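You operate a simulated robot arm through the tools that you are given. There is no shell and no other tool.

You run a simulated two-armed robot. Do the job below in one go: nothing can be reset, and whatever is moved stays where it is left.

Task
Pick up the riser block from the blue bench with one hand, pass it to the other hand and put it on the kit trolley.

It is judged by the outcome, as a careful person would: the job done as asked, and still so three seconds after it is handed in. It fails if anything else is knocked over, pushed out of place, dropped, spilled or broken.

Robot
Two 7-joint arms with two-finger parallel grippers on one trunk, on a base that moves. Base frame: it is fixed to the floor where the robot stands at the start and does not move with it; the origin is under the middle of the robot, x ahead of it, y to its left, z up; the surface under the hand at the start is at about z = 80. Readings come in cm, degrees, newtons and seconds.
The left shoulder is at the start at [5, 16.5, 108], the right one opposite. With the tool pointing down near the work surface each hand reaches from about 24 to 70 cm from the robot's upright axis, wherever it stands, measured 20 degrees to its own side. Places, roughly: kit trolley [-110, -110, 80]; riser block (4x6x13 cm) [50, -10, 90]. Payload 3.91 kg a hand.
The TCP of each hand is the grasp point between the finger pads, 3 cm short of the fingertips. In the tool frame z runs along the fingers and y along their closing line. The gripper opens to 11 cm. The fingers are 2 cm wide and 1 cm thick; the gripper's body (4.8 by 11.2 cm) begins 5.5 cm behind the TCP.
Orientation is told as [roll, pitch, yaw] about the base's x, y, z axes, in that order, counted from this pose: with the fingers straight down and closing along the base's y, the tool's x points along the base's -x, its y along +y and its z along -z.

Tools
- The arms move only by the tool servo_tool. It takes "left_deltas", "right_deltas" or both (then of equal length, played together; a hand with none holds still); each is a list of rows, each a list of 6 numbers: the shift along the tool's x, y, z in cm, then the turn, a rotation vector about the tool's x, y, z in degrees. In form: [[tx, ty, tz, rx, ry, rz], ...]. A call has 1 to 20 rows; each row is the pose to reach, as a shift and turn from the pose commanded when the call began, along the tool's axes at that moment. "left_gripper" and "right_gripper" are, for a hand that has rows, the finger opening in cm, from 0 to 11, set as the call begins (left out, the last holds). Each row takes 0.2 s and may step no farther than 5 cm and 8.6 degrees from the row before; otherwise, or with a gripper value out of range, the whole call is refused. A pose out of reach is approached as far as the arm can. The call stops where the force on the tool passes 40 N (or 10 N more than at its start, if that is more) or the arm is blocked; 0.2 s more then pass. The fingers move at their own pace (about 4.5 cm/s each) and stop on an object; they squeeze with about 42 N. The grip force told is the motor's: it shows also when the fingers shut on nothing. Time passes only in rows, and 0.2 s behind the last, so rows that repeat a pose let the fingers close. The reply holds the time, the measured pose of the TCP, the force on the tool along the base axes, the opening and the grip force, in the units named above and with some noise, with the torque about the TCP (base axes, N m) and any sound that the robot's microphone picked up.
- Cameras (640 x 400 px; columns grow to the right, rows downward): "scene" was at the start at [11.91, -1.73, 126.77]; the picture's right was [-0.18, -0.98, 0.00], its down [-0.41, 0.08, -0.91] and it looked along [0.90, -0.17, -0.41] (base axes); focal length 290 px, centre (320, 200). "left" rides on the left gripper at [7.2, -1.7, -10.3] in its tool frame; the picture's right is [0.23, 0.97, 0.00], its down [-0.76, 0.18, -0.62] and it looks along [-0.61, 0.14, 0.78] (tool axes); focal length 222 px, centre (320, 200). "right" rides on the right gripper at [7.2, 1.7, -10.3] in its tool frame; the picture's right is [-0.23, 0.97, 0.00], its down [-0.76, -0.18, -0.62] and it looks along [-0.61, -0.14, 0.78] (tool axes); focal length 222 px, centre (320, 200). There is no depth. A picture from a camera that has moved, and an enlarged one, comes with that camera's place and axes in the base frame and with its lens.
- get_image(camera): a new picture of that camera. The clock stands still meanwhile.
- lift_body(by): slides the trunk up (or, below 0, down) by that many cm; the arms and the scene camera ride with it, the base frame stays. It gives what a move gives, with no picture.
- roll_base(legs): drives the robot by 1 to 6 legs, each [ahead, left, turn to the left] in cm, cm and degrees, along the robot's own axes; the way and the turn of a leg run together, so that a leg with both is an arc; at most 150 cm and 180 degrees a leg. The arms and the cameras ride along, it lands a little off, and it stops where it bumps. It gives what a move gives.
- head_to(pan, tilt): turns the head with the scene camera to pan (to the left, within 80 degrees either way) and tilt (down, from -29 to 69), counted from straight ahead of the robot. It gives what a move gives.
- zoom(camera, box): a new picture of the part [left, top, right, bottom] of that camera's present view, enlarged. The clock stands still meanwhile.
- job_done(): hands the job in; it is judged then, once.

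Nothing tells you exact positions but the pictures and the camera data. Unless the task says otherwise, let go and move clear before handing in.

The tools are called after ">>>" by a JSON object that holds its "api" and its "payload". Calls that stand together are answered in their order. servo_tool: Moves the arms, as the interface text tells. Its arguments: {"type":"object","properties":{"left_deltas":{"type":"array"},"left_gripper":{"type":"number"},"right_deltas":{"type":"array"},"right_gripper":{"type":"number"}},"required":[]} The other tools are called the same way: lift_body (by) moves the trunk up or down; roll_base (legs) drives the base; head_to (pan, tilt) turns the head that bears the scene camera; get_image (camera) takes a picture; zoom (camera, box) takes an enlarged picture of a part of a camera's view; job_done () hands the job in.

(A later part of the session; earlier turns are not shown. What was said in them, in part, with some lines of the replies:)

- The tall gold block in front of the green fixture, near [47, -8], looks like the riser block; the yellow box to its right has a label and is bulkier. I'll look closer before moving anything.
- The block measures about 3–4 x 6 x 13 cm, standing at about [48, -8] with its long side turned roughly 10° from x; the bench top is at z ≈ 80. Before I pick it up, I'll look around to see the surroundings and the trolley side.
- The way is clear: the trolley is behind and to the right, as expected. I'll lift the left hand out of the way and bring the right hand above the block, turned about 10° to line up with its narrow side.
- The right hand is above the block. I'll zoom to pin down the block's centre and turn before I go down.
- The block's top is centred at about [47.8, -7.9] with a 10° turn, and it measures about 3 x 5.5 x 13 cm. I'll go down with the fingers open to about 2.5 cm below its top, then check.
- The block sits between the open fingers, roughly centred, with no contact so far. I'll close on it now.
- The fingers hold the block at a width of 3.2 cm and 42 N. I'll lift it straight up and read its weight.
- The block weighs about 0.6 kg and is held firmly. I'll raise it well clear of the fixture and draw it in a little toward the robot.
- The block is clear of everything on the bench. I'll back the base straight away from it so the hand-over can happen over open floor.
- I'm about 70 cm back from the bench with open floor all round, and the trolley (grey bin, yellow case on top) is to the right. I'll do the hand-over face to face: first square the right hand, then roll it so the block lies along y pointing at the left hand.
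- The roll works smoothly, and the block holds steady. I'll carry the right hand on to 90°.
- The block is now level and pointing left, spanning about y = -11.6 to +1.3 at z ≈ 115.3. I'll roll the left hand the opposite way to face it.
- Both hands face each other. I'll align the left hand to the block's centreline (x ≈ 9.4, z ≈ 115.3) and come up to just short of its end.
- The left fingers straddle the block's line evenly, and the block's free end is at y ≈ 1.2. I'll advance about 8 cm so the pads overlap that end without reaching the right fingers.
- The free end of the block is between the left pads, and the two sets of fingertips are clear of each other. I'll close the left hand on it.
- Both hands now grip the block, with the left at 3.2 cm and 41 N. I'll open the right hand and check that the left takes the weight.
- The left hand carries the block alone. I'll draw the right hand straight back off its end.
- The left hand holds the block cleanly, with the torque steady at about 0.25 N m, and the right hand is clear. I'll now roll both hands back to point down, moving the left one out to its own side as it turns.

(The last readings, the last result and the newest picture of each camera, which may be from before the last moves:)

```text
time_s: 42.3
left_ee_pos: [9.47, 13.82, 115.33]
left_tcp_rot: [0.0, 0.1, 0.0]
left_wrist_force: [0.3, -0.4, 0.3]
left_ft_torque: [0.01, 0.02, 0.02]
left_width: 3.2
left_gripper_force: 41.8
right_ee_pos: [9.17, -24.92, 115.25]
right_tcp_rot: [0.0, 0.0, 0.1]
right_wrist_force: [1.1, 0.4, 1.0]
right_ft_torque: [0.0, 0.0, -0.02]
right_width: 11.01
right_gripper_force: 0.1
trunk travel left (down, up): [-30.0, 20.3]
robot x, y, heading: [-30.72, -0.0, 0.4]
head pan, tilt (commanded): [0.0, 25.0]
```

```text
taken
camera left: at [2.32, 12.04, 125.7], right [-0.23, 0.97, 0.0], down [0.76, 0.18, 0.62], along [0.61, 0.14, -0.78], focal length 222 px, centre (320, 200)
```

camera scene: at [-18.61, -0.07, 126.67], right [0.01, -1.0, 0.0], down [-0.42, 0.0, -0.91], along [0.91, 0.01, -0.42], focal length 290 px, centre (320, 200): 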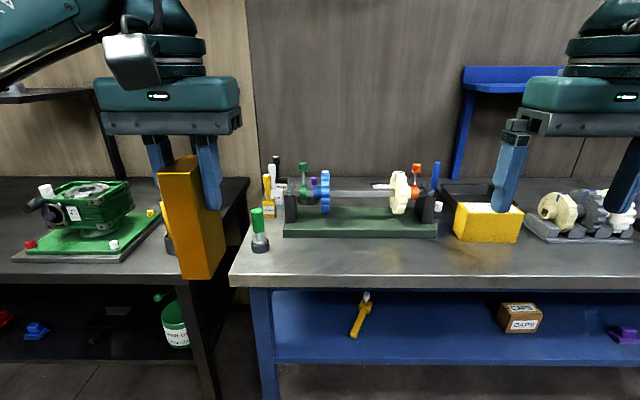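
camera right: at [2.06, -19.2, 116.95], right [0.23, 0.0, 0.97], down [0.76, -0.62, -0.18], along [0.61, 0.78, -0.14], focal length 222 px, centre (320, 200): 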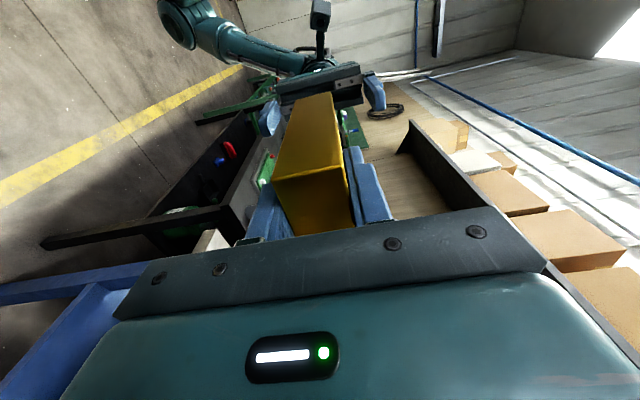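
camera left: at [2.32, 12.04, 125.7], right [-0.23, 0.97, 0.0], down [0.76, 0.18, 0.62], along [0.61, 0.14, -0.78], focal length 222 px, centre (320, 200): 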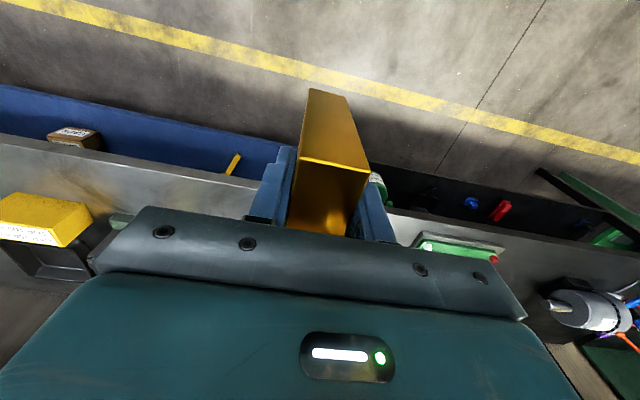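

The block hangs upright from the left hand, and both hands point down at z ≈ 115. I'll turn the base right in place toward the trolley and look at it.

>>> {"api": "roll_base", "payload": {"legs": [[0, 0, -75]]}}

>>> {"api": "head_to", "payload": {"pan": -50, "tilt": 25}}

>>> {"api": "get_image", "payload": {"camera": "scene"}}

```text
time_s: 46.0
left_ee_pos: [-6.95, -35.35, 115.29]
left_tcp_rot: [0.0, 0.0, -75.0]
left_wrist_force: [-0.9, 0.5, -0.6]
left_ft_torque: [-0.04, -0.01, -0.01]
left_width: 3.21
left_gripper_force: 42.0
right_ee_pos: [-44.36, -45.22, 115.4]
right_tcp_rot: [-0.1, 0.0, -75.1]
right_wrist_force: [0.3, -0.1, 0.8]
right_ft_torque: [-0.01, 0.02, -0.01]
right_width: 11.01
right_gripper_force: 0.1
trunk travel left (down, up): [-30.0, 20.3]
robot x, y, heading: [-30.77, -0.3, -74.6]
head pan, tilt (commanded): [0.0, 25.0]
```

```text
time_s: 47.2
left_ee_pos: [-6.96, -35.48, 115.24]
left_tcp_rot: [0.0, 0.1, -75.1]
left_wrist_force: [0.0, 0.1, 1.2]
left_ft_torque: [0.0, -0.02, 0.03]
left_width: 3.18
left_gripper_force: 42.0
right_ee_pos: [-44.38, -45.19, 115.31]
right_tcp_rot: [0.0, 0.1, -75.1]
right_wrist_force: [-0.3, -0.2, 0.0]
right_ft_torque: [-0.01, 0.01, -0.01]
right_width: 11.02
right_gripper_force: 0.0
trunk travel left (down, up): [-30.0, 20.3]
robot x, y, heading: [-30.88, -0.04, -74.5]
head pan, tilt (commanded): [-50.0, 25.0]
```

```text
taken
camera scene: at [-35.22, -10.63, 126.68], right [-0.82, 0.57, 0.0], down [0.24, 0.35, -0.91], along [-0.51, -0.75, -0.42], focal length 290 px, centre (320, 200)
```

scene: 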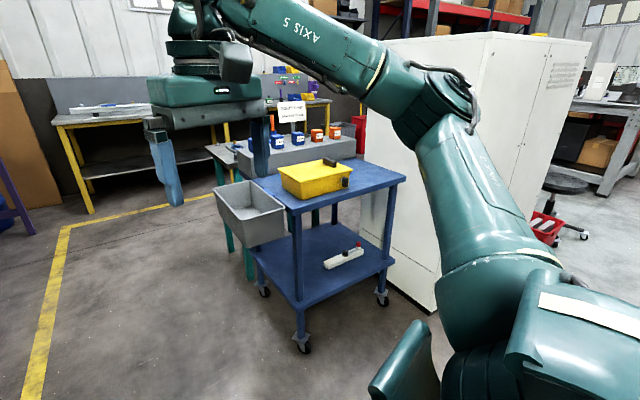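

The trolley top is roughly x -137…-80, y -126…-90 in base axes, with a yellow tray toward its back and a grey bin hung on the near end. I'll zoom in to find free space on top.

>>> {"api": "zoom", "payload": {"camera": "scene", "box": [200, 110, 440, 260]}}

>>> {"api": "zoom", "payload": {"camera": "scene", "box": [240, 145, 420, 220]}}

```text
2.67 times, centred on (320, 185) of scene
camera zoom: at [-35.22, -10.63, 126.68], right [-0.82, 0.57, 0.0], down [0.24, 0.35, -0.91], along [-0.51, -0.75, -0.42], focal length 775 px, centre (320, 240)
```

zoom: 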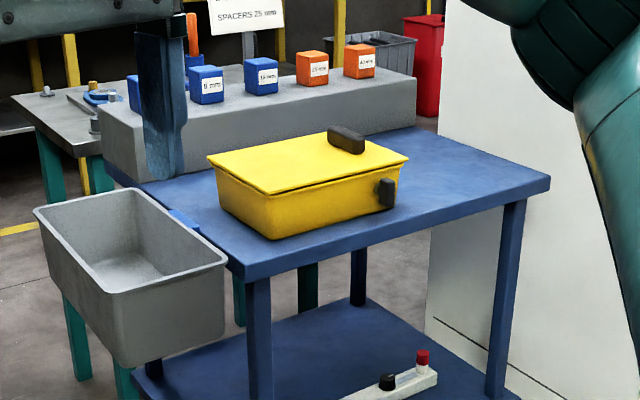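

```text
3.56 times, centred on (330, 182) of scene
camera zoom: at [-35.22, -10.63, 126.68], right [-0.82, 0.57, 0.0], down [0.24, 0.35, -0.91], along [-0.51, -0.75, -0.42], focal length 1033 px, centre (284, 262)
```

zoom: 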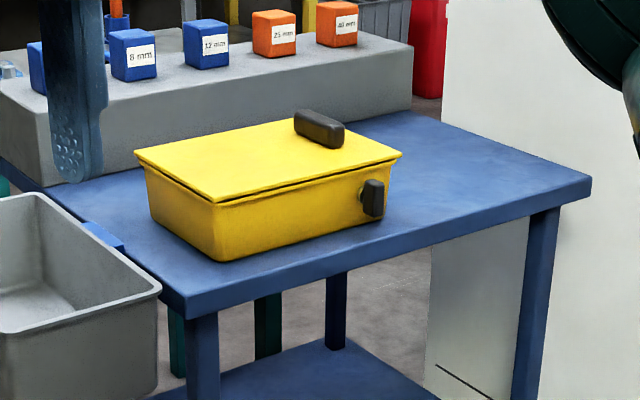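

The right half of the trolley top is free (about x -138…-113, y -126…-92); the yellow case takes the left half and a white cabinet stands beyond the right end. I'll tuck the right hand in, turn further right, then look again before approaching.

>>> {"api": "servo_tool", "payload": {"right_deltas": [[3, 1, 0, 0, 0, 0], [6, 2, 0, 0, 0, 0], [9, 3, 0, 0, 0, 0], [11, 4, 0, 0, 0, 0], [11, 4, 0, 0, 0, 0]]}}

>>> {"api": "roll_base", "payload": {"legs": [[0, 0, -45]]}}

>>> {"api": "head_to", "payload": {"pan": -10, "tilt": 20}}

>>> {"api": "get_image", "payload": {"camera": "scene"}}

```text
time_s: 48.4
left_ee_pos: [-7.01, -35.5, 115.28]
left_tcp_rot: [0.0, 0.1, -75.0]
left_wrist_force: [-0.3, 0.7, 1.1]
left_ft_torque: [-0.02, -0.04, -0.02]
left_width: 3.16
left_gripper_force: 42.2
right_ee_pos: [-43.29, -33.4, 115.33]
right_tcp_rot: [0.0, 0.0, -75.0]
right_wrist_force: [0.4, -0.4, -0.6]
right_ft_torque: [0.0, 0.01, -0.01]
right_width: 10.98
right_gripper_force: 0.2
trunk travel left (down, up): [-30.0, 20.3]
robot x, y, heading: [-31.2, -0.14, -74.5]
head pan, tilt (commanded): [-50.0, 25.0]
```

```text
time_s: 50.8
left_ee_pos: [-38.31, -42.01, 115.32]
left_tcp_rot: [0.0, 0.2, -119.3]
left_wrist_force: [-0.1, 0.5, 0.2]
left_ft_torque: [0.02, 0.01, 0.01]
left_width: 3.2
left_gripper_force: 42.3
right_ee_pos: [-62.99, -15.26, 115.29]
right_tcp_rot: [0.0, 0.0, -119.4]
right_wrist_force: [0.2, -0.3, -0.3]
right_ft_torque: [-0.01, 0.0, -0.01]
right_width: 11.01
right_gripper_force: 0.0
trunk travel left (down, up): [-30.0, 20.3]
robot x, y, heading: [-30.5, -0.06, -119.1]
head pan, tilt (commanded): [-50.0, 25.0]
```

```text
time_s: 51.9
left_ee_pos: [-38.3, -42.1, 115.36]
left_tcp_rot: [-0.1, 0.2, -119.3]
left_wrist_force: [-0.5, -0.5, -0.2]
left_ft_torque: [0.0, 0.0, 0.01]
left_width: 3.2
left_gripper_force: 42.0
right_ee_pos: [-63.09, -15.2, 115.29]
right_tcp_rot: [0.0, 0.0, -119.4]
right_wrist_force: [-0.5, -0.2, 0.6]
right_ft_torque: [0.0, -0.01, 0.0]
right_width: 10.99
right_gripper_force: 0.0
trunk travel left (down, up): [-30.0, 20.3]
robot x, y, heading: [-30.72, 0.17, -118.9]
head pan, tilt (commanded): [-10.0, 20.0]
```

```text
taken
camera scene: at [-38.07, -10.04, 127.48], right [-0.78, 0.63, 0.0], down [0.21, 0.27, -0.94], along [-0.59, -0.73, -0.34], focal length 290 px, centre (320, 200)
```

scene: 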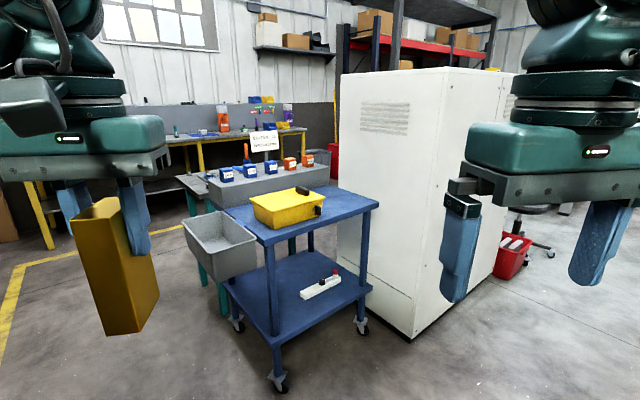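

The cabinet's near corner is at about [-155, -75]. A stand at about [-103, -47] with this heading puts the free trolley area within the left hand's reach and leaves room around the arms. I'll drive there in two parts.

>>> {"api": "roll_base", "payload": {"legs": [[45, -24, 0]]}}

>>> {"api": "get_image", "payload": {"camera": "scene"}}

```text
time_s: 54.9
left_ee_pos: [-80.98, -71.53, 115.22]
left_tcp_rot: [0.0, 0.3, -118.8]
left_wrist_force: [-0.2, 0.1, 0.4]
left_ft_torque: [0.0, -0.01, -0.02]
left_width: 3.2
left_gripper_force: 42.1
right_ee_pos: [-105.99, -45.0, 115.27]
right_tcp_rot: [0.0, 0.0, -118.7]
right_wrist_force: [0.5, 0.6, 0.7]
right_ft_torque: [-0.03, 0.01, -0.04]
right_width: 11.0
right_gripper_force: 0.0
trunk travel left (down, up): [-30.0, 20.3]
robot x, y, heading: [-73.33, -29.62, -118.4]
head pan, tilt (commanded): [-10.0, 20.0]
```

```text
taken
camera scene: at [-81.04, -39.55, 127.48], right [-0.79, 0.62, 0.0], down [0.21, 0.27, -0.94], along [-0.58, -0.74, -0.34], focal length 290 px, centre (320, 200)
```

scene: 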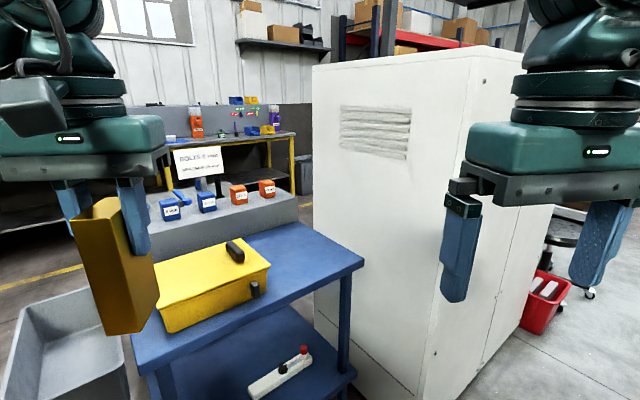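

I've moved partway and everything is clear; the trolley top comes out at z ≈ 80 again. I'll drive the remaining distance.

>>> {"api": "roll_base", "payload": {"legs": [[29.5, -17.7, 0]]}}

>>> {"api": "head_to", "payload": {"pan": -5, "tilt": 40}}

>>> {"api": "get_image", "payload": {"camera": "scene"}}

>>> {"api": "get_image", "payload": {"camera": "left"}}

```text
time_s: 57.1
left_ee_pos: [-110.44, -88.52, 115.27]
left_tcp_rot: [0.0, 0.1, -118.9]
left_wrist_force: [-0.2, 0.0, 0.4]
left_ft_torque: [-0.01, -0.01, -0.01]
left_width: 3.19
left_gripper_force: 41.5
right_ee_pos: [-135.43, -61.99, 115.32]
right_tcp_rot: [0.0, 0.0, -118.9]
right_wrist_force: [0.3, 0.0, -0.8]
right_ft_torque: [-0.01, -0.05, -0.01]
right_width: 10.98
right_gripper_force: 0.2
trunk travel left (down, up): [-30.0, 20.3]
robot x, y, heading: [-103.16, -46.55, -118.3]
head pan, tilt (commanded): [-10.0, 20.0]
```

```text
time_s: 58.0
left_ee_pos: [-110.44, -88.51, 115.24]
left_tcp_rot: [0.0, 0.1, -118.9]
left_wrist_force: [0.7, -0.7, 0.4]
left_ft_torque: [-0.05, 0.02, 0.03]
left_width: 3.18
left_gripper_force: 42.4
right_ee_pos: [-135.41, -61.89, 115.24]
right_tcp_rot: [0.0, 0.0, -118.8]
right_wrist_force: [-0.4, 0.5, 1.5]
right_ft_torque: [-0.03, -0.04, 0.0]
right_width: 10.99
right_gripper_force: 0.0
trunk travel left (down, up): [-30.0, 20.3]
robot x, y, heading: [-103.28, -46.74, -118.4]
head pan, tilt (commanded): [-5.0, 40.0]
```

```text
taken
camera scene: at [-109.34, -56.35, 124.35], right [-0.83, 0.55, 0.0], down [0.35, 0.54, -0.77], along [-0.42, -0.64, -0.64], focal length 290 px, centre (320, 200)
```

scene: 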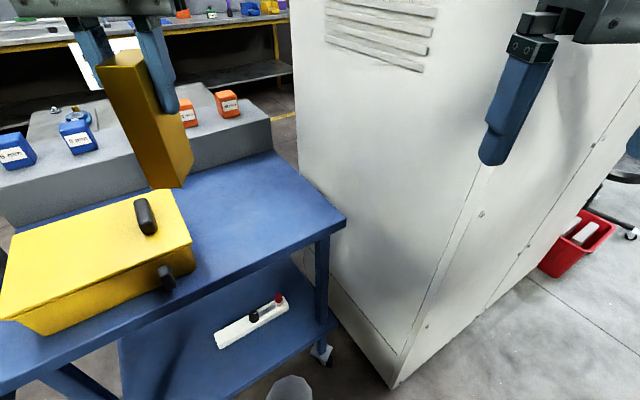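

```text
taken
camera left: at [-108.43, -81.43, 125.67], right [0.96, -0.27, 0.0], down [-0.21, -0.75, 0.62], along [-0.17, -0.6, -0.78], focal length 222 px, centre (320, 200)
```

left: 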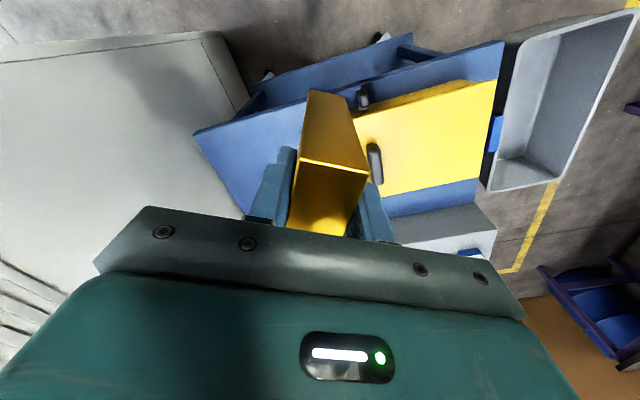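

The base is in place at about [-103, -47], and the free part of the trolley top runs about x -139…-112, y -126…-92. I'll move the left hand with the block over [-125, -104] while still high up.

>>> {"api": "servo_tool", "payload": {"left_deltas": [[-2.9, -0.7, 0, 0, 0, 0], [-5.8, -1.5, 0, 0, 0, 0], [-8.8, -2.2, 0, 0, 0, 0], [-11.8, -3, 0, 0, 0, 0], [-14.7, -3.7, 0, 0, 0, 0], [-17.6, -4.4, 0, 0, 0, 0], [-20.6, -5.2, 0, 0, 0, 0], [-20.6, -5.2, 0, 0, 0, 0]]}}

>>> {"api": "get_image", "payload": {"camera": "scene"}}

>>> {"api": "get_image", "payload": {"camera": "left"}}

>>> {"api": "get_image", "payload": {"camera": "right"}}

```text
time_s: 59.8
left_ee_pos: [-123.6, -102.44, 114.35]
left_tcp_rot: [-0.1, 0.1, -119.0]
left_wrist_force: [0.3, -0.6, -0.1]
left_ft_torque: [0.01, -0.02, 0.02]
left_width: 3.17
left_gripper_force: 42.3
left hand out of reach, approached as far as the arm can: row 7, 8
right_ee_pos: [-135.34, -61.87, 115.31]
right_tcp_rot: [0.0, 0.0, -118.9]
right_wrist_force: [-0.3, -0.1, 0.1]
right_ft_torque: [-0.04, 0.01, 0.0]
right_width: 11.0
right_gripper_force: 0.1
trunk travel left (down, up): [-30.0, 20.3]
robot x, y, heading: [-103.59, -46.55, -118.1]
head pan, tilt (commanded): [-5.0, 40.0]
```

```text
taken
camera scene: at [-109.35, -56.34, 124.34], right [-0.84, 0.55, 0.0], down [0.35, 0.54, -0.77], along [-0.42, -0.64, -0.64], focal length 290 px, centre (320, 200)
```

scene: 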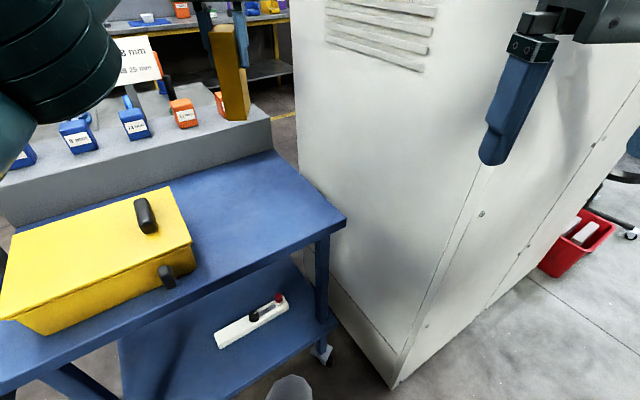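

```text
taken
camera left: at [-121.54, -95.25, 124.68], right [0.96, -0.27, 0.0], down [-0.21, -0.75, 0.62], along [-0.17, -0.6, -0.78], focal length 222 px, centre (320, 200)
```

left: 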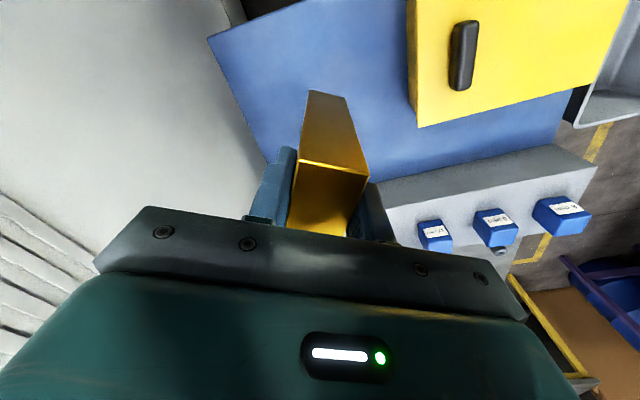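

```text
taken
camera right: at [-130.43, -56.36, 125.54], right [0.74, -0.67, 0.0], down [-0.52, -0.58, 0.62], along [-0.42, -0.46, -0.78], focal length 222 px, centre (320, 200)
```

right: 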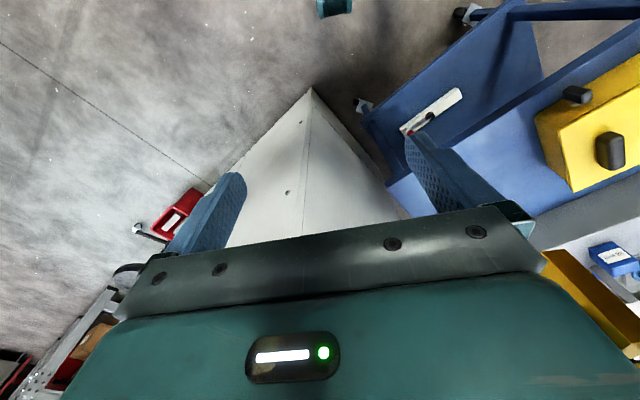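

The high pose is at the edge of reach, stopping at about [-123.6, -102.4], which still lies well inside the free area. I'll ease back about 1 cm and descend most of the way, since reach improves lower down.

>>> {"api": "servo_tool", "payload": {"left_deltas": [[0.8, 0.3, 2, 0, 0, 0], [1.5, 0.5, 4, 0, 0, 0], [1.5, 0.5, 7, 0, 0, 0], [1.5, 0.5, 10, 0, 0, 0], [1.5, 0.5, 13, 0, 0, 0], [1.5, 0.5, 16, 0, 0, 0], [1.5, 0.5, 18, 0, 0, 0], [1.5, 0.5, 18, 0, 0, 0]]}}

>>> {"api": "get_image", "payload": {"camera": "scene"}}

>>> {"api": "get_image", "payload": {"camera": "left"}}

```text
time_s: 61.6
left_ee_pos: [-126.18, -103.83, 106.57]
left_tcp_rot: [0.0, 0.2, -119.0]
left_wrist_force: [0.4, 0.4, 0.7]
left_ft_torque: [0.01, -0.03, 0.0]
left_width: 3.18
left_gripper_force: 42.3
left hand out of reach, approached as far as the arm can: row 1, 2, 3, 4, 5, 6, 7, 8
right_ee_pos: [-135.47, -61.94, 115.21]
right_tcp_rot: [0.1, 0.0, -118.9]
right_wrist_force: [0.4, 0.4, -0.1]
right_ft_torque: [-0.03, 0.03, -0.01]
right_width: 11.03
right_gripper_force: 0.0
trunk travel left (down, up): [-30.0, 20.3]
robot x, y, heading: [-103.35, -46.58, -118.2]
head pan, tilt (commanded): [-5.0, 40.0]
```

```text
taken
camera scene: at [-109.33, -56.37, 124.34], right [-0.84, 0.55, 0.0], down [0.35, 0.54, -0.77], along [-0.42, -0.64, -0.64], focal length 290 px, centre (320, 200)
```

scene: 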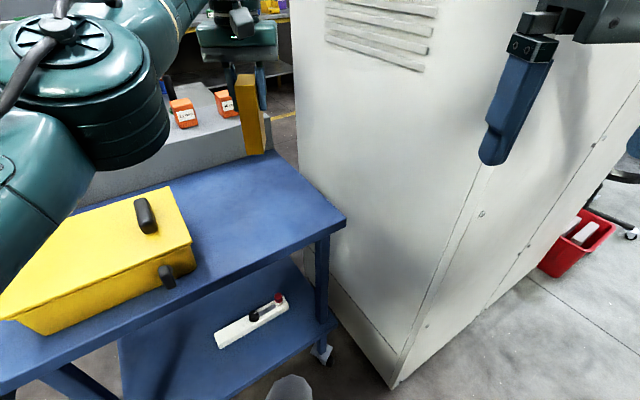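

```text
taken
camera left: at [-124.12, -96.7, 116.95], right [0.96, -0.27, 0.0], down [-0.21, -0.75, 0.62], along [-0.17, -0.6, -0.78], focal length 222 px, centre (320, 200)
```

left: 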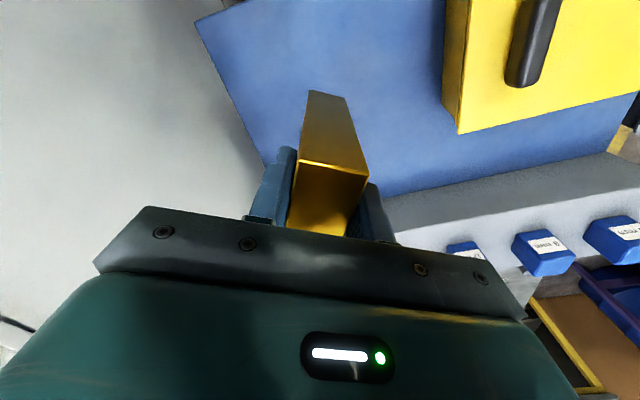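

The arm meets a reach limit on this bearing, so I won't force it. I'll draw the hand back up and in, then turn the base so the spot lies more to the left arm's own side.

>>> {"api": "servo_tool", "payload": {"left_deltas": [[2, 0, -2, 0, 0, 0], [4, 0, -4, 0, 0, 0], [6, 0, -7, 0, 0, 0], [8, 0, -10, 0, 0, 0], [10, 0, -12, 0, 0, 0], [13, 0, -14, 0, 0, 0], [16, 0, -14, 0, 0, 0], [18, 0, -14, 0, 0, 0], [18, 0, -14, 0, 0, 0]]}}

>>> {"api": "get_image", "payload": {"camera": "scene"}}

```text
time_s: 63.6
left_ee_pos: [-117.61, -88.38, 120.31]
left_tcp_rot: [0.0, 0.2, -118.8]
left_wrist_force: [0.1, 0.4, -7.5]
left_ft_torque: [0.01, 0.0, 0.01]
left_width: 3.21
left_gripper_force: 41.8
left hand out of reach, approached as far as the arm can: row 1, 2, 3, 4, 5
right_ee_pos: [-135.46, -61.89, 115.2]
right_tcp_rot: [0.0, 0.0, -119.0]
right_wrist_force: [0.2, -0.2, -0.3]
right_ft_torque: [-0.02, 0.01, 0.01]
right_width: 11.01
right_gripper_force: 0.1
trunk travel left (down, up): [-30.0, 20.3]
robot x, y, heading: [-103.16, -46.38, -118.3]
head pan, tilt (commanded): [-5.0, 40.0]
```

```text
taken
camera scene: at [-109.37, -56.34, 124.34], right [-0.83, 0.55, 0.0], down [0.35, 0.54, -0.77], along [-0.42, -0.64, -0.64], focal length 290 px, centre (320, 200)
```

scene: 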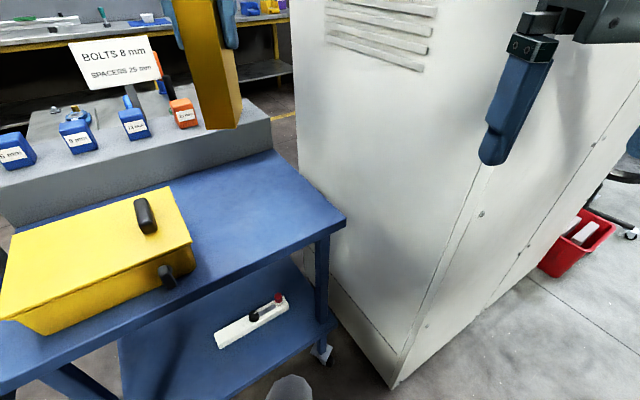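

The block is still held firmly; the force reading now shows its 7 N weight. I'll turn the base about 15° further right and edge forward slightly so the target falls in the left arm's easy range.

>>> {"api": "roll_base", "payload": {"legs": [[0, 0, -15], [4, 0, 0]]}}

>>> {"api": "head_to", "payload": {"pan": 15, "tilt": 40}}

>>> {"api": "get_image", "payload": {"camera": "scene"}}

```text
time_s: 65.3
left_ee_pos: [-130.7, -86.28, 120.16]
left_tcp_rot: [0.0, 0.1, -133.9]
left_wrist_force: [-1.2, 0.1, -5.9]
left_ft_torque: [0.01, -0.01, -0.01]
left_width: 3.18
left_gripper_force: 41.9
right_ee_pos: [-141.19, -56.01, 115.28]
right_tcp_rot: [0.0, 0.1, -133.9]
right_wrist_force: [-0.2, -0.5, 0.0]
right_ft_torque: [0.01, 0.0, 0.0]
right_width: 11.01
right_gripper_force: 0.1
trunk travel left (down, up): [-30.0, 20.3]
robot x, y, heading: [-105.84, -49.59, -133.6]
head pan, tilt (commanded): [-5.0, 40.0]
```

```text
time_s: 66.2
left_ee_pos: [-130.75, -86.19, 120.19]
left_tcp_rot: [0.1, 0.0, -134.0]
left_wrist_force: [-0.1, 0.5, -6.1]
left_ft_torque: [-0.01, -0.03, 0.04]
left_width: 3.15
left_gripper_force: 41.9
right_ee_pos: [-141.14, -56.11, 115.28]
right_tcp_rot: [0.1, -0.1, -133.9]
right_wrist_force: [0.2, 0.4, 0.1]
right_ft_torque: [0.01, 0.02, 0.04]
right_width: 11.02
right_gripper_force: 0.1
trunk travel left (down, up): [-30.0, 20.3]
robot x, y, heading: [-105.93, -49.4, -133.5]
head pan, tilt (commanded): [15.0, 40.0]
```

```text
taken
camera scene: at [-112.15, -59.23, 124.34], right [-0.88, 0.48, 0.0], down [0.31, 0.57, -0.77], along [-0.36, -0.67, -0.64], focal length 290 px, centre (320, 200)
```

scene: 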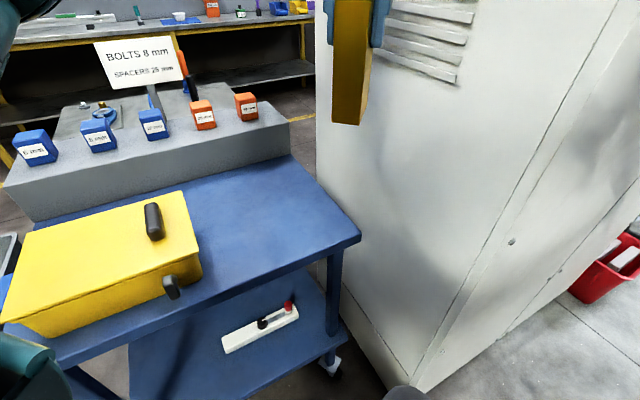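

The view confirms the free area again: right edge x ≈ -139, case end x ≈ -110, front edge y ≈ -91. I'll move the block over [-125, -105], lowering it part of the way.

>>> {"api": "servo_tool", "payload": {"left_deltas": [[-1.4, 2.4, 1, 0, 0, 0], [-2.7, 4.9, 2.5, 0, 0, 0], [-4.1, 7.3, 4, 0, 0, 0], [-5.5, 9.8, 6, 0, 0, 0], [-6.9, 12.2, 8, 0, 0, 0], [-8.2, 14.7, 10, 0, 0, 0], [-9.6, 17.1, 12, 0, 0, 0], [-9.6, 17.1, 12, 0, 0, 0]]}}

>>> {"api": "get_image", "payload": {"camera": "scene"}}

>>> {"api": "get_image", "payload": {"camera": "left"}}

```text
time_s: 68.0
left_ee_pos: [-124.99, -104.93, 108.16]
left_tcp_rot: [0.0, 0.1, -133.8]
left_wrist_force: [-0.2, 0.3, -6.7]
left_ft_torque: [0.01, -0.04, 0.0]
left_width: 3.19
left_gripper_force: 41.8
right_ee_pos: [-141.15, -56.04, 115.25]
right_tcp_rot: [0.1, 0.1, -133.9]
right_wrist_force: [0.6, 0.3, 1.0]
right_ft_torque: [0.0, 0.01, 0.01]
right_width: 11.0
right_gripper_force: 0.2
trunk travel left (down, up): [-30.0, 20.3]
robot x, y, heading: [-106.09, -49.63, -133.4]
head pan, tilt (commanded): [15.0, 40.0]
```

```text
taken
camera scene: at [-112.14, -59.23, 124.35], right [-0.88, 0.48, 0.0], down [0.31, 0.57, -0.77], along [-0.36, -0.67, -0.64], focal length 290 px, centre (320, 200)
```

scene: 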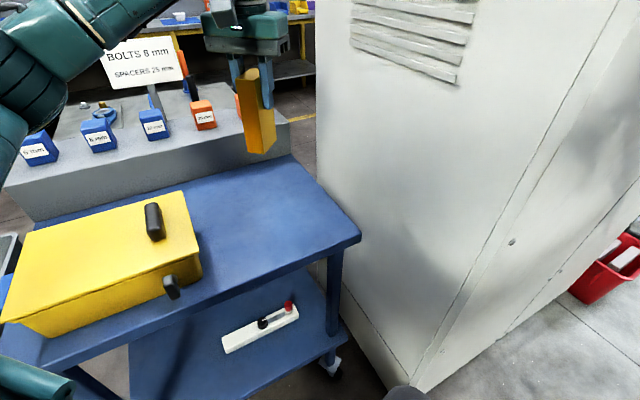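

```text
taken
camera left: at [-121.22, -98.64, 118.55], right [0.86, -0.51, 0.0], down [-0.4, -0.67, 0.62], along [-0.32, -0.53, -0.78], focal length 222 px, centre (320, 200)
```

left: 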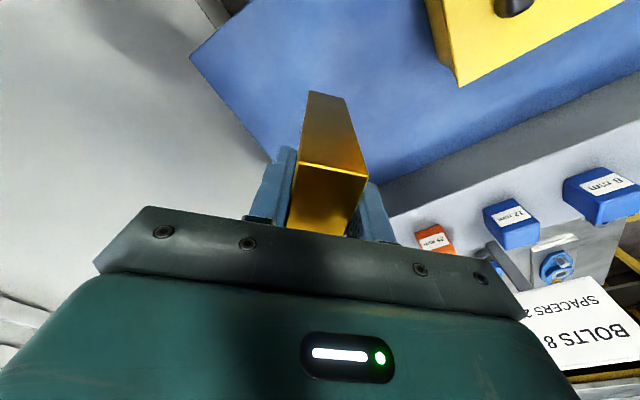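

Within reach and exactly over the spot. I'll lower it to about 2–3 cm above the trolley top and check the gap.

>>> {"api": "servo_tool", "payload": {"left_deltas": [[0, 0, 3, 0, 0, 0], [0, 0, 6, 0, 0, 0], [0, 0, 9, 0, 0, 0], [0, 0, 11.5, 0, 0, 0], [0, 0, 13.5, 0, 0, 0], [0, 0, 15, 0, 0, 0], [0, 0, 15, 0, 0, 0]]}}

>>> {"api": "zoom", "payload": {"camera": "scene", "box": [160, 60, 400, 210]}}

>>> {"api": "get_image", "payload": {"camera": "left"}}

```text
time_s: 69.6
left_ee_pos: [-125.14, -104.99, 93.03]
left_tcp_rot: [0.0, 0.1, -133.9]
left_wrist_force: [-0.3, 0.0, -6.0]
left_ft_torque: [-0.01, -0.01, 0.01]
left_width: 3.2
left_gripper_force: 42.1
right_ee_pos: [-141.02, -56.07, 115.28]
right_tcp_rot: [0.1, 0.0, -133.9]
right_wrist_force: [-0.4, -0.6, -0.1]
right_ft_torque: [-0.02, -0.02, 0.01]
right_width: 10.99
right_gripper_force: 0.0
trunk travel left (down, up): [-30.0, 20.3]
robot x, y, heading: [-106.14, -49.48, -133.6]
head pan, tilt (commanded): [15.0, 40.0]
```

```text
2.67 times, centred on (280, 135) of scene
camera zoom: at [-112.14, -59.24, 124.34], right [-0.88, 0.48, 0.0], down [0.31, 0.57, -0.77], along [-0.36, -0.67, -0.64], focal length 775 px, centre (427, 373)
```

zoom: 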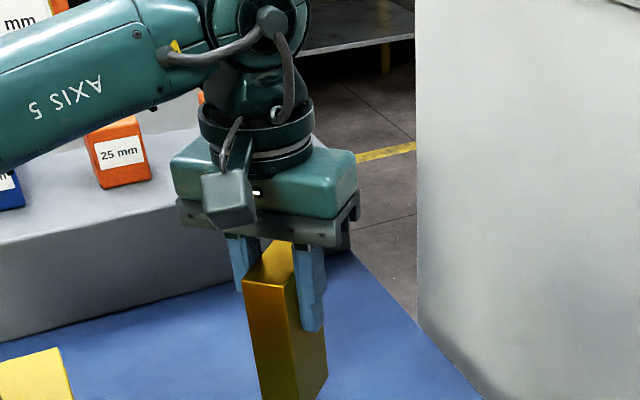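

```text
taken
camera left: at [-121.19, -98.61, 103.48], right [0.86, -0.51, 0.0], down [-0.4, -0.67, 0.62], along [-0.32, -0.53, -0.78], focal length 222 px, centre (320, 200)
```

left: 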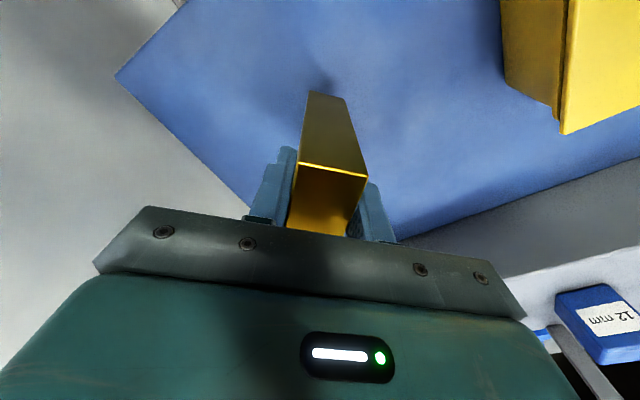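

The block hangs a couple of centimetres above clear surface. I'll go down 1.5 cm more and look at the gap.

>>> {"api": "servo_tool", "payload": {"left_deltas": [[0, 0, 0.5, 0, 0, 0], [0, 0, 1, 0, 0, 0], [0, 0, 1.5, 0, 0, 0], [0, 0, 1.5, 0, 0, 0]]}}

>>> {"api": "zoom", "payload": {"camera": "scene", "box": [220, 140, 316, 230]}}

>>> {"api": "zoom", "payload": {"camera": "left", "box": [240, 40, 400, 140]}}

```text
time_s: 70.6
left_ee_pos: [-124.9, -104.92, 91.65]
left_tcp_rot: [0.0, 0.1, -133.8]
left_wrist_force: [0.1, 0.1, -5.8]
left_ft_torque: [0.02, -0.01, -0.02]
left_width: 3.2
left_gripper_force: 42.1
right_ee_pos: [-141.14, -56.01, 115.35]
right_tcp_rot: [0.0, 0.0, -133.9]
right_wrist_force: [0.7, -1.0, 0.5]
right_ft_torque: [0.0, 0.0, -0.01]
right_width: 11.03
right_gripper_force: 0.0
trunk travel left (down, up): [-30.0, 20.3]
robot x, y, heading: [-106.11, -49.05, -133.3]
head pan, tilt (commanded): [15.0, 40.0]
```

```text
4.44 times, centred on (268, 185) of scene
camera zoom: at [-112.13, -59.25, 124.34], right [-0.88, 0.48, 0.0], down [0.31, 0.57, -0.77], along [-0.36, -0.67, -0.64], focal length 1291 px, centre (551, 267)
```

zoom: 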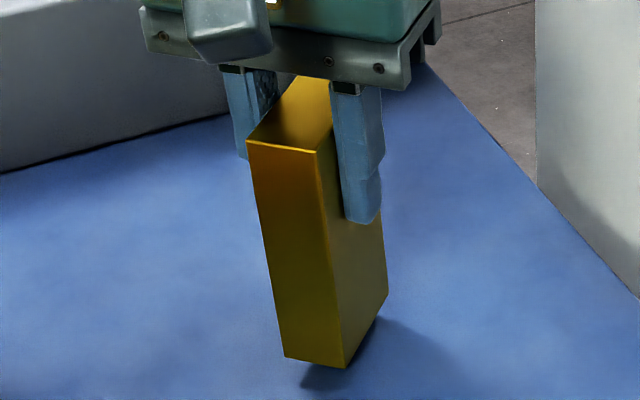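

```text
4.00 times, centred on (320, 90) of left
camera zoom: at [-121.16, -98.65, 102.04], right [0.86, -0.51, 0.0], down [-0.4, -0.67, 0.62], along [-0.32, -0.53, -0.78], focal length 888 px, centre (320, 640)
```

zoom: 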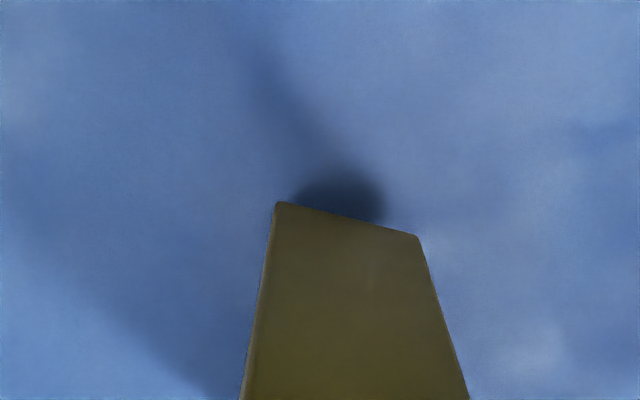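

A small gap remains, judging by the shadow just off the base. I'll keep lowering in small steps and watch for the weight coming off the hand.

>>> {"api": "servo_tool", "payload": {"left_deltas": [[0, 0, 0.25, 0, 0, 0], [0, 0, 0.5, 0, 0, 0], [0, 0, 0.5, 0, 0, 0]]}}

>>> {"api": "servo_tool", "payload": {"left_deltas": [[0, 0, 0.15, 0, 0, 0], [0, 0, 0.3, 0, 0, 0], [0, 0, 0.3, 0, 0, 0]]}}

>>> {"api": "zoom", "payload": {"camera": "left", "box": [240, 40, 400, 140]}}

>>> {"api": "zoom", "payload": {"camera": "scene", "box": [220, 140, 316, 230]}}

```text
time_s: 71.4
left_ee_pos: [-125.02, -104.89, 91.06]
left_tcp_rot: [0.0, 0.1, -133.9]
left_wrist_force: [0.3, -0.1, -7.1]
left_ft_torque: [0.0, 0.0, -0.01]
left_width: 3.22
left_gripper_force: 42.3
right_ee_pos: [-141.09, -55.85, 115.26]
right_tcp_rot: [0.0, 0.1, -133.9]
right_wrist_force: [0.0, -0.4, -0.2]
right_ft_torque: [0.0, -0.01, 0.03]
right_width: 10.96
right_gripper_force: 0.0
trunk travel left (down, up): [-30.0, 20.3]
robot x, y, heading: [-105.88, -49.48, -133.3]
head pan, tilt (commanded): [15.0, 40.0]
```

```text
time_s: 72.2
left_ee_pos: [-125.07, -104.9, 90.89]
left_tcp_rot: [-0.1, 0.1, -133.9]
left_wrist_force: [-0.5, -0.2, -5.6]
left_ft_torque: [-0.02, 0.01, -0.03]
left_width: 3.19
left_gripper_force: 41.9
right_ee_pos: [-141.11, -55.87, 115.22]
right_tcp_rot: [-0.1, 0.0, -133.9]
right_wrist_force: [0.6, -0.4, -0.8]
right_ft_torque: [-0.01, 0.02, -0.01]
right_width: 11.0
right_gripper_force: 0.0
trunk travel left (down, up): [-30.0, 20.3]
robot x, y, heading: [-106.06, -49.67, -133.2]
head pan, tilt (commanded): [15.0, 40.0]
```

```text
4.00 times, centred on (320, 90) of left
camera zoom: at [-121.14, -98.59, 101.23], right [0.86, -0.51, 0.0], down [-0.4, -0.67, 0.62], along [-0.32, -0.53, -0.78], focal length 888 px, centre (320, 640)
```

zoom: 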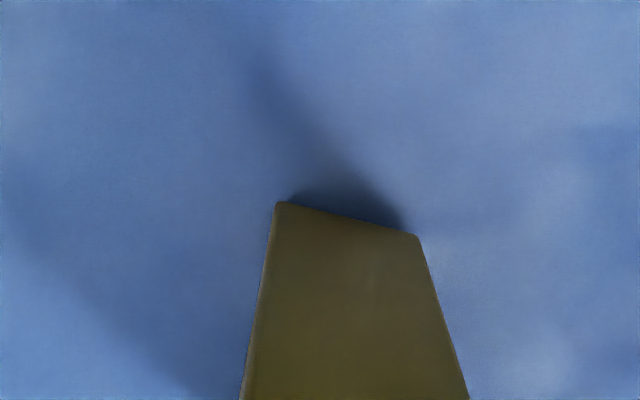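

```text
4.44 times, centred on (268, 185) of scene
camera zoom: at [-112.13, -59.25, 124.34], right [-0.88, 0.48, 0.0], down [0.31, 0.57, -0.77], along [-0.36, -0.67, -0.64], focal length 1291 px, centre (551, 267)
```

zoom: 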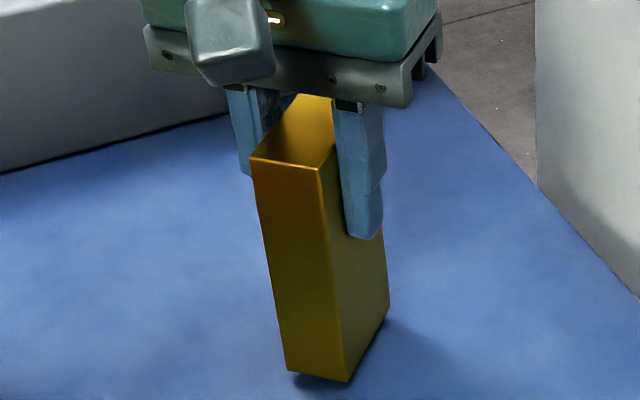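

The hand still carries the full weight and the shadow is closing in. I'll continue in 2 mm steps.

>>> {"api": "servo_tool", "payload": {"left_deltas": [[0, 0, 0.1, 0, 0, 0], [0, 0, 0.2, 0, 0, 0], [0, 0, 0.2, 0, 0, 0]]}}

>>> {"api": "servo_tool", "payload": {"left_deltas": [[0, 0, 0.1, 0, 0, 0], [0, 0, 0.2, 0, 0, 0], [0, 0, 0.2, 0, 0, 0]]}}

>>> {"api": "zoom", "payload": {"camera": "scene", "box": [220, 140, 316, 230]}}

>>> {"api": "zoom", "payload": {"camera": "left", "box": [240, 40, 400, 140]}}

```text
time_s: 73.0
left_ee_pos: [-124.94, -104.99, 90.74]
left_tcp_rot: [0.0, 0.1, -133.9]
left_wrist_force: [0.4, 0.0, -5.8]
left_ft_torque: [0.03, 0.01, 0.03]
left_width: 3.2
left_gripper_force: 41.9
right_ee_pos: [-141.03, -56.08, 115.33]
right_tcp_rot: [0.0, 0.0, -133.9]
right_wrist_force: [0.7, 0.2, 0.0]
right_ft_torque: [0.0, 0.03, -0.03]
right_width: 10.98
right_gripper_force: 0.1
trunk travel left (down, up): [-30.0, 20.3]
robot x, y, heading: [-106.04, -49.6, -133.3]
head pan, tilt (commanded): [15.0, 40.0]
```

```text
time_s: 73.8
left_ee_pos: [-125.04, -104.91, 90.46]
left_tcp_rot: [0.0, 0.2, -133.9]
left_wrist_force: [-1.2, -0.4, -6.8]
left_ft_torque: [0.01, -0.01, -0.01]
left_width: 3.18
left_gripper_force: 41.6
right_ee_pos: [-141.21, -56.13, 115.29]
right_tcp_rot: [0.0, 0.0, -133.9]
right_wrist_force: [-0.8, 0.0, 0.4]
right_ft_torque: [0.01, 0.0, -0.02]
right_width: 11.0
right_gripper_force: 0.0
trunk travel left (down, up): [-30.0, 20.3]
robot x, y, heading: [-106.21, -49.53, -133.4]
head pan, tilt (commanded): [15.0, 40.0]
```

```text
4.44 times, centred on (268, 185) of scene
camera zoom: at [-112.13, -59.25, 124.34], right [-0.88, 0.48, 0.0], down [0.31, 0.57, -0.77], along [-0.36, -0.67, -0.64], focal length 1291 px, centre (551, 267)
```

zoom: 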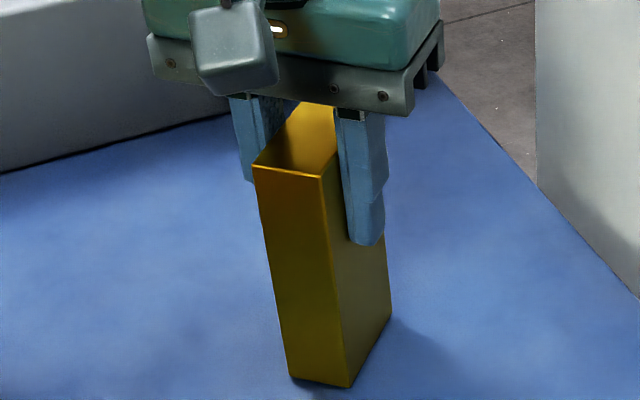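

```text
4.00 times, centred on (320, 90) of left
camera zoom: at [-121.2, -98.59, 100.82], right [0.86, -0.51, 0.0], down [-0.4, -0.67, 0.62], along [-0.32, -0.53, -0.78], focal length 888 px, centre (320, 640)
```

zoom: 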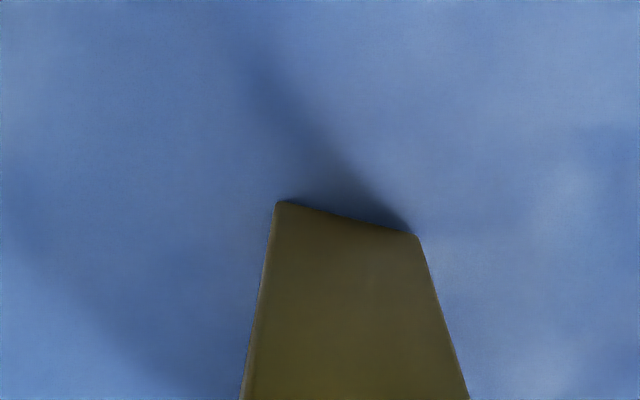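

It's almost there, with the shadow nearly meeting the base. I'll continue in finer steps.

>>> {"api": "servo_tool", "payload": {"left_deltas": [[0, 0, 0.1, 0, 0, 0], [0, 0, 0.15, 0, 0, 0], [0, 0, 0.15, 0, 0, 0]]}}

>>> {"api": "zoom", "payload": {"camera": "scene", "box": [250, 195, 298, 225]}}

```text
time_s: 74.6
left_ee_pos: [-124.98, -104.86, 90.29]
left_tcp_rot: [-0.1, 0.3, -133.8]
left_wrist_force: [-0.2, 0.5, -6.6]
left_ft_torque: [0.0, 0.01, -0.01]
left_width: 3.16
left_gripper_force: 41.5
right_ee_pos: [-140.97, -55.92, 115.35]
right_tcp_rot: [0.0, 0.0, -133.9]
right_wrist_force: [0.4, -0.8, 1.1]
right_ft_torque: [0.01, 0.01, -0.02]
right_width: 11.01
right_gripper_force: 0.0
trunk travel left (down, up): [-30.0, 20.3]
robot x, y, heading: [-105.58, -49.48, -133.3]
head pan, tilt (commanded): [15.0, 40.0]
```

```text
13.33 times, centred on (274, 210) of scene
camera zoom: at [-112.13, -59.25, 124.34], right [-0.88, 0.48, 0.0], down [0.31, 0.57, -0.77], along [-0.36, -0.67, -0.64], focal length 3874 px, centre (933, 67)
```

zoom: 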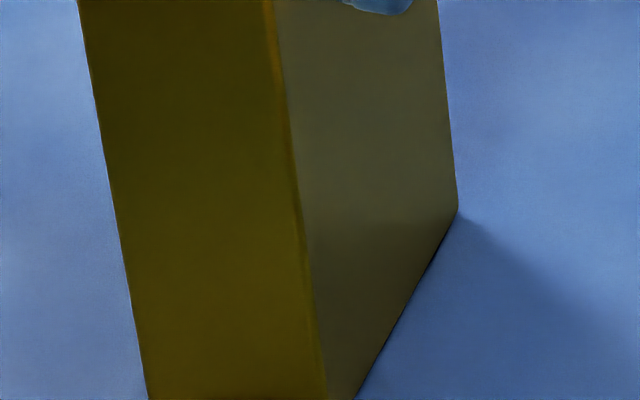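

>>> {"api": "zoom", "payload": {"camera": "scene", "box": [250, 210, 298, 240]}}

>>> {"api": "servo_tool", "payload": {"left_deltas": [[0, 0, 0.08, 0, 0, 0], [0, 0, 0.15, 0, 0, 0], [0, 0, 0.15, 0, 0, 0]]}}

>>> {"api": "zoom", "payload": {"camera": "scene", "box": [250, 210, 298, 240]}}

```text
13.33 times, centred on (274, 225) of scene
camera zoom: at [-112.13, -59.25, 124.34], right [-0.88, 0.48, 0.0], down [0.31, 0.57, -0.77], along [-0.36, -0.67, -0.64], focal length 3874 px, centre (933, -133)
```

zoom: 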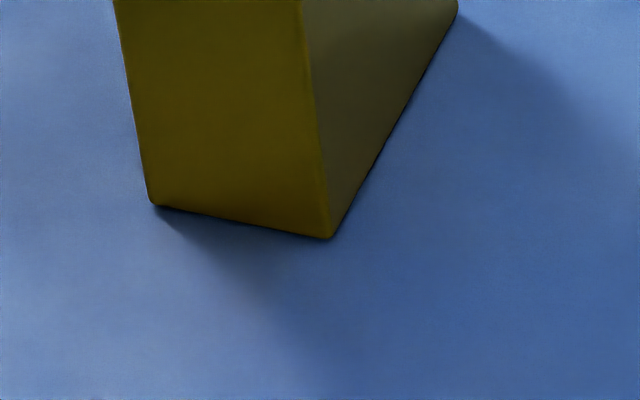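

```text
time_s: 75.4
left_ee_pos: [-125.07, -104.98, 90.19]
left_tcp_rot: [0.0, 0.1, -133.8]
left_wrist_force: [-0.1, 0.1, -5.5]
left_ft_torque: [-0.03, -0.05, -0.03]
left_width: 3.18
left_gripper_force: 42.1
right_ee_pos: [-141.15, -56.01, 115.32]
right_tcp_rot: [0.0, 0.0, -133.8]
right_wrist_force: [0.8, 0.0, -0.5]
right_ft_torque: [0.01, 0.01, -0.02]
right_width: 11.0
right_gripper_force: 0.0
trunk travel left (down, up): [-30.0, 20.3]
robot x, y, heading: [-106.14, -49.63, -133.6]
head pan, tilt (commanded): [15.0, 40.0]
```

```text
13.33 times, centred on (274, 225) of scene
camera zoom: at [-112.13, -59.24, 124.34], right [-0.88, 0.48, 0.0], down [0.31, 0.57, -0.77], along [-0.36, -0.67, -0.64], focal length 3874 px, centre (933, -133)
```

zoom: 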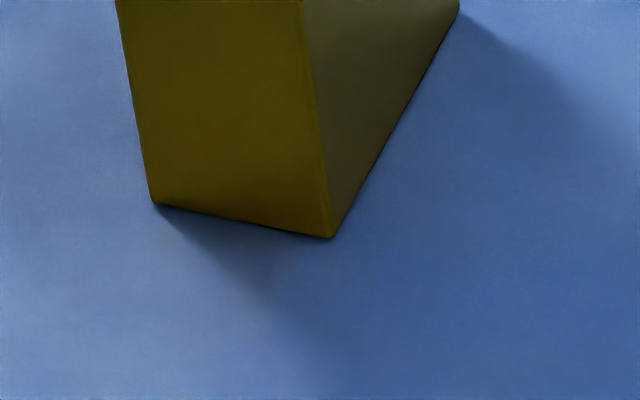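

The shadow now meets the base, so it's at or very near contact. One more small step should show the weight coming off.

>>> {"api": "servo_tool", "payload": {"left_deltas": [[0, 0, 0.08, 0, 0, 0], [0, 0, 0.15, 0, 0, 0], [0, 0, 0.15, 0, 0, 0]]}}

>>> {"api": "zoom", "payload": {"camera": "scene", "box": [250, 210, 298, 240]}}

```text
time_s: 76.2
left_ee_pos: [-124.97, -104.94, 90.23]
left_tcp_rot: [-0.2, -0.2, -133.9]
left_wrist_force: [-1.0, 1.3, 4.4]
left_ft_torque: [0.05, 0.04, -0.03]
left_width: 3.19
left_gripper_force: 42.3
right_ee_pos: [-141.11, -55.84, 115.28]
right_tcp_rot: [0.2, -0.1, -133.8]
right_wrist_force: [0.0, -0.2, -0.3]
right_ft_torque: [-0.01, 0.0, 0.0]
right_width: 11.03
right_gripper_force: 0.0
trunk travel left (down, up): [-30.0, 20.3]
robot x, y, heading: [-105.97, -49.48, -133.3]
head pan, tilt (commanded): [15.0, 40.0]
```

```text
13.33 times, centred on (274, 225) of scene
camera zoom: at [-112.12, -59.14, 124.37], right [-0.88, 0.48, 0.0], down [0.31, 0.56, -0.77], along [-0.36, -0.67, -0.64], focal length 3874 px, centre (933, -133)
```

zoom: 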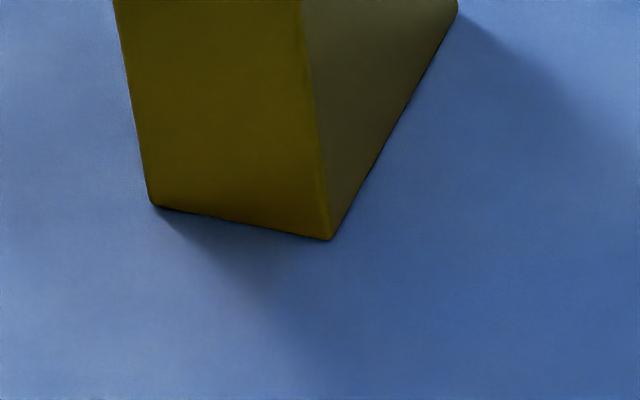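

The force swung from -6 N to +4 N, so the block stands on the trolley. I'll open the left hand.

>>> {"api": "servo_tool", "payload": {"left_deltas": [[0, 0, 0, 0, 0, 0], [0, 0, 0, 0, 0, 0], [0, 0, 0, 0, 0, 0], [0, 0, 0, 0, 0, 0], [0, 0, 0, 0, 0, 0]], "left_gripper": 8}}

>>> {"api": "get_image", "payload": {"camera": "left"}}

>>> {"api": "zoom", "payload": {"camera": "scene", "box": [200, 120, 328, 240]}}

```text
time_s: 77.4
left_ee_pos: [-124.85, -104.9, 90.16]
left_tcp_rot: [0.0, 0.1, -133.8]
left_wrist_force: [0.0, -0.5, 0.4]
left_ft_torque: [0.0, 0.0, -0.01]
left_width: 7.98
left_gripper_force: 0.1
right_ee_pos: [-141.12, -55.95, 115.32]
right_tcp_rot: [0.0, 0.0, -133.9]
right_wrist_force: [-0.4, 0.2, 0.5]
right_ft_torque: [0.01, -0.01, -0.03]
right_width: 11.03
right_gripper_force: 0.0
trunk travel left (down, up): [-30.0, 20.3]
robot x, y, heading: [-105.83, -49.44, -133.6]
head pan, tilt (commanded): [15.0, 40.0]
```

```text
taken
camera left: at [-121.13, -98.63, 100.48], right [0.86, -0.51, 0.0], down [-0.4, -0.67, 0.62], along [-0.32, -0.53, -0.78], focal length 222 px, centre (320, 200)
```

left: 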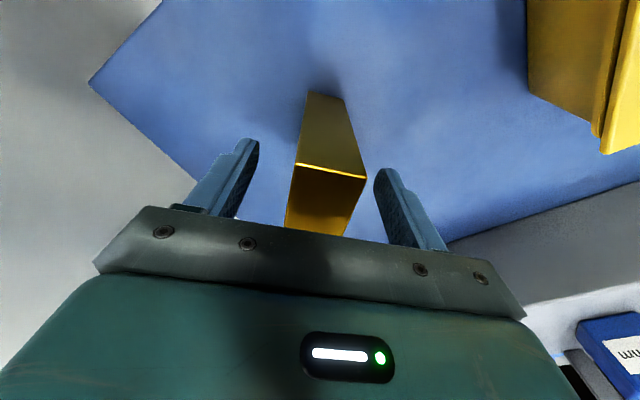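

```text
3.33 times, centred on (264, 180) of scene
camera zoom: at [-112.12, -59.19, 124.35], right [-0.88, 0.48, 0.0], down [0.31, 0.57, -0.77], along [-0.36, -0.67, -0.64], focal length 968 px, centre (507, 267)
```

zoom: 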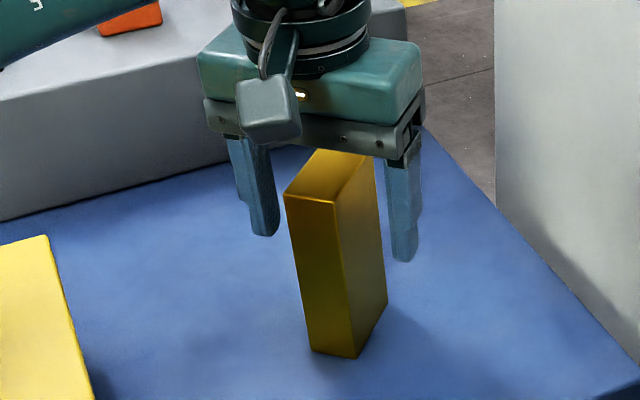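

The fingers are open and the block stands upright on its own. I'll raise the hand straight up, then draw it back toward the robot.

>>> {"api": "servo_tool", "payload": {"left_deltas": [[0, 0, -2, 0, 0, 0], [0, 0, -5, 0, 0, 0], [0, 0, -8, 0, 0, 0], [0, 0, -11, 0, 0, 0], [0, 0, -14, 0, 0, 0], [0, 0, -17, 0, 0, 0], [0, 0, -20, 0, 0, 0], [3, -2, -23, 0, 0, 0], [6, -5, -25, 0, 0, 0], [9, -8, -25, 0, 0, 0], [11, -11, -25, 0, 0, 0], [11, -11, -25, 0, 0, 0]]}}

>>> {"api": "get_image", "payload": {"camera": "scene"}}

```text
time_s: 80.0
left_ee_pos: [-125.53, -89.78, 115.01]
left_tcp_rot: [-0.1, 0.2, -133.9]
left_wrist_force: [0.3, -1.3, -0.7]
left_ft_torque: [-0.01, 0.03, 0.0]
left_width: 7.98
left_gripper_force: 0.0
right_ee_pos: [-141.05, -56.0, 115.33]
right_tcp_rot: [0.0, 0.0, -134.0]
right_wrist_force: [-0.3, 0.9, 0.4]
right_ft_torque: [0.04, 0.02, 0.03]
right_width: 11.01
right_gripper_force: 0.0
trunk travel left (down, up): [-30.0, 20.3]
robot x, y, heading: [-105.99, -49.45, -133.3]
head pan, tilt (commanded): [15.0, 40.0]
```

```text
taken
camera scene: at [-112.11, -59.21, 124.35], right [-0.88, 0.48, 0.0], down [0.31, 0.57, -0.77], along [-0.36, -0.67, -0.64], focal length 290 px, centre (320, 200)
```

scene: 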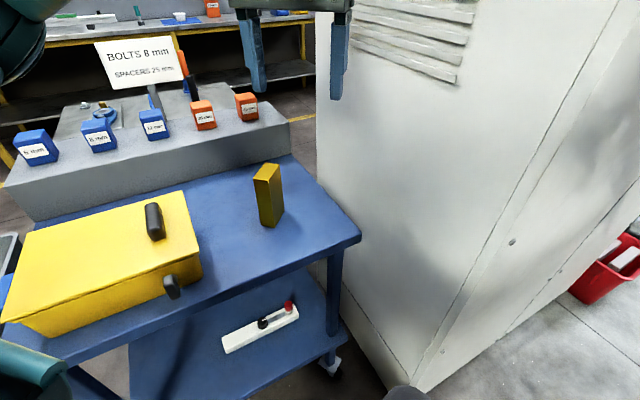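

The riser block stands upright on the kit trolley at about [-125, -105]. The case, the rack and everything else are where they were, and both hands are empty and clear. I'm handing it in.

>>> {"api": "job_done", "payload": {}}

```text
The job is handed in.
```

The riser block is standing upright on the free right half of the kit trolley, at about [-125, -105]. I picked it up from the blue bench with the right hand, passed it to the left in the air, and set it down with the left.

In the last picture nothing else on the trolley had moved. Both hands are empty and clear of the block, and the job is handed in.

On the first try at the trolley, the left arm couldn't reach the spot. I drew it back, turned the base slightly and lowered the block from there. Nothing was touched in the process.
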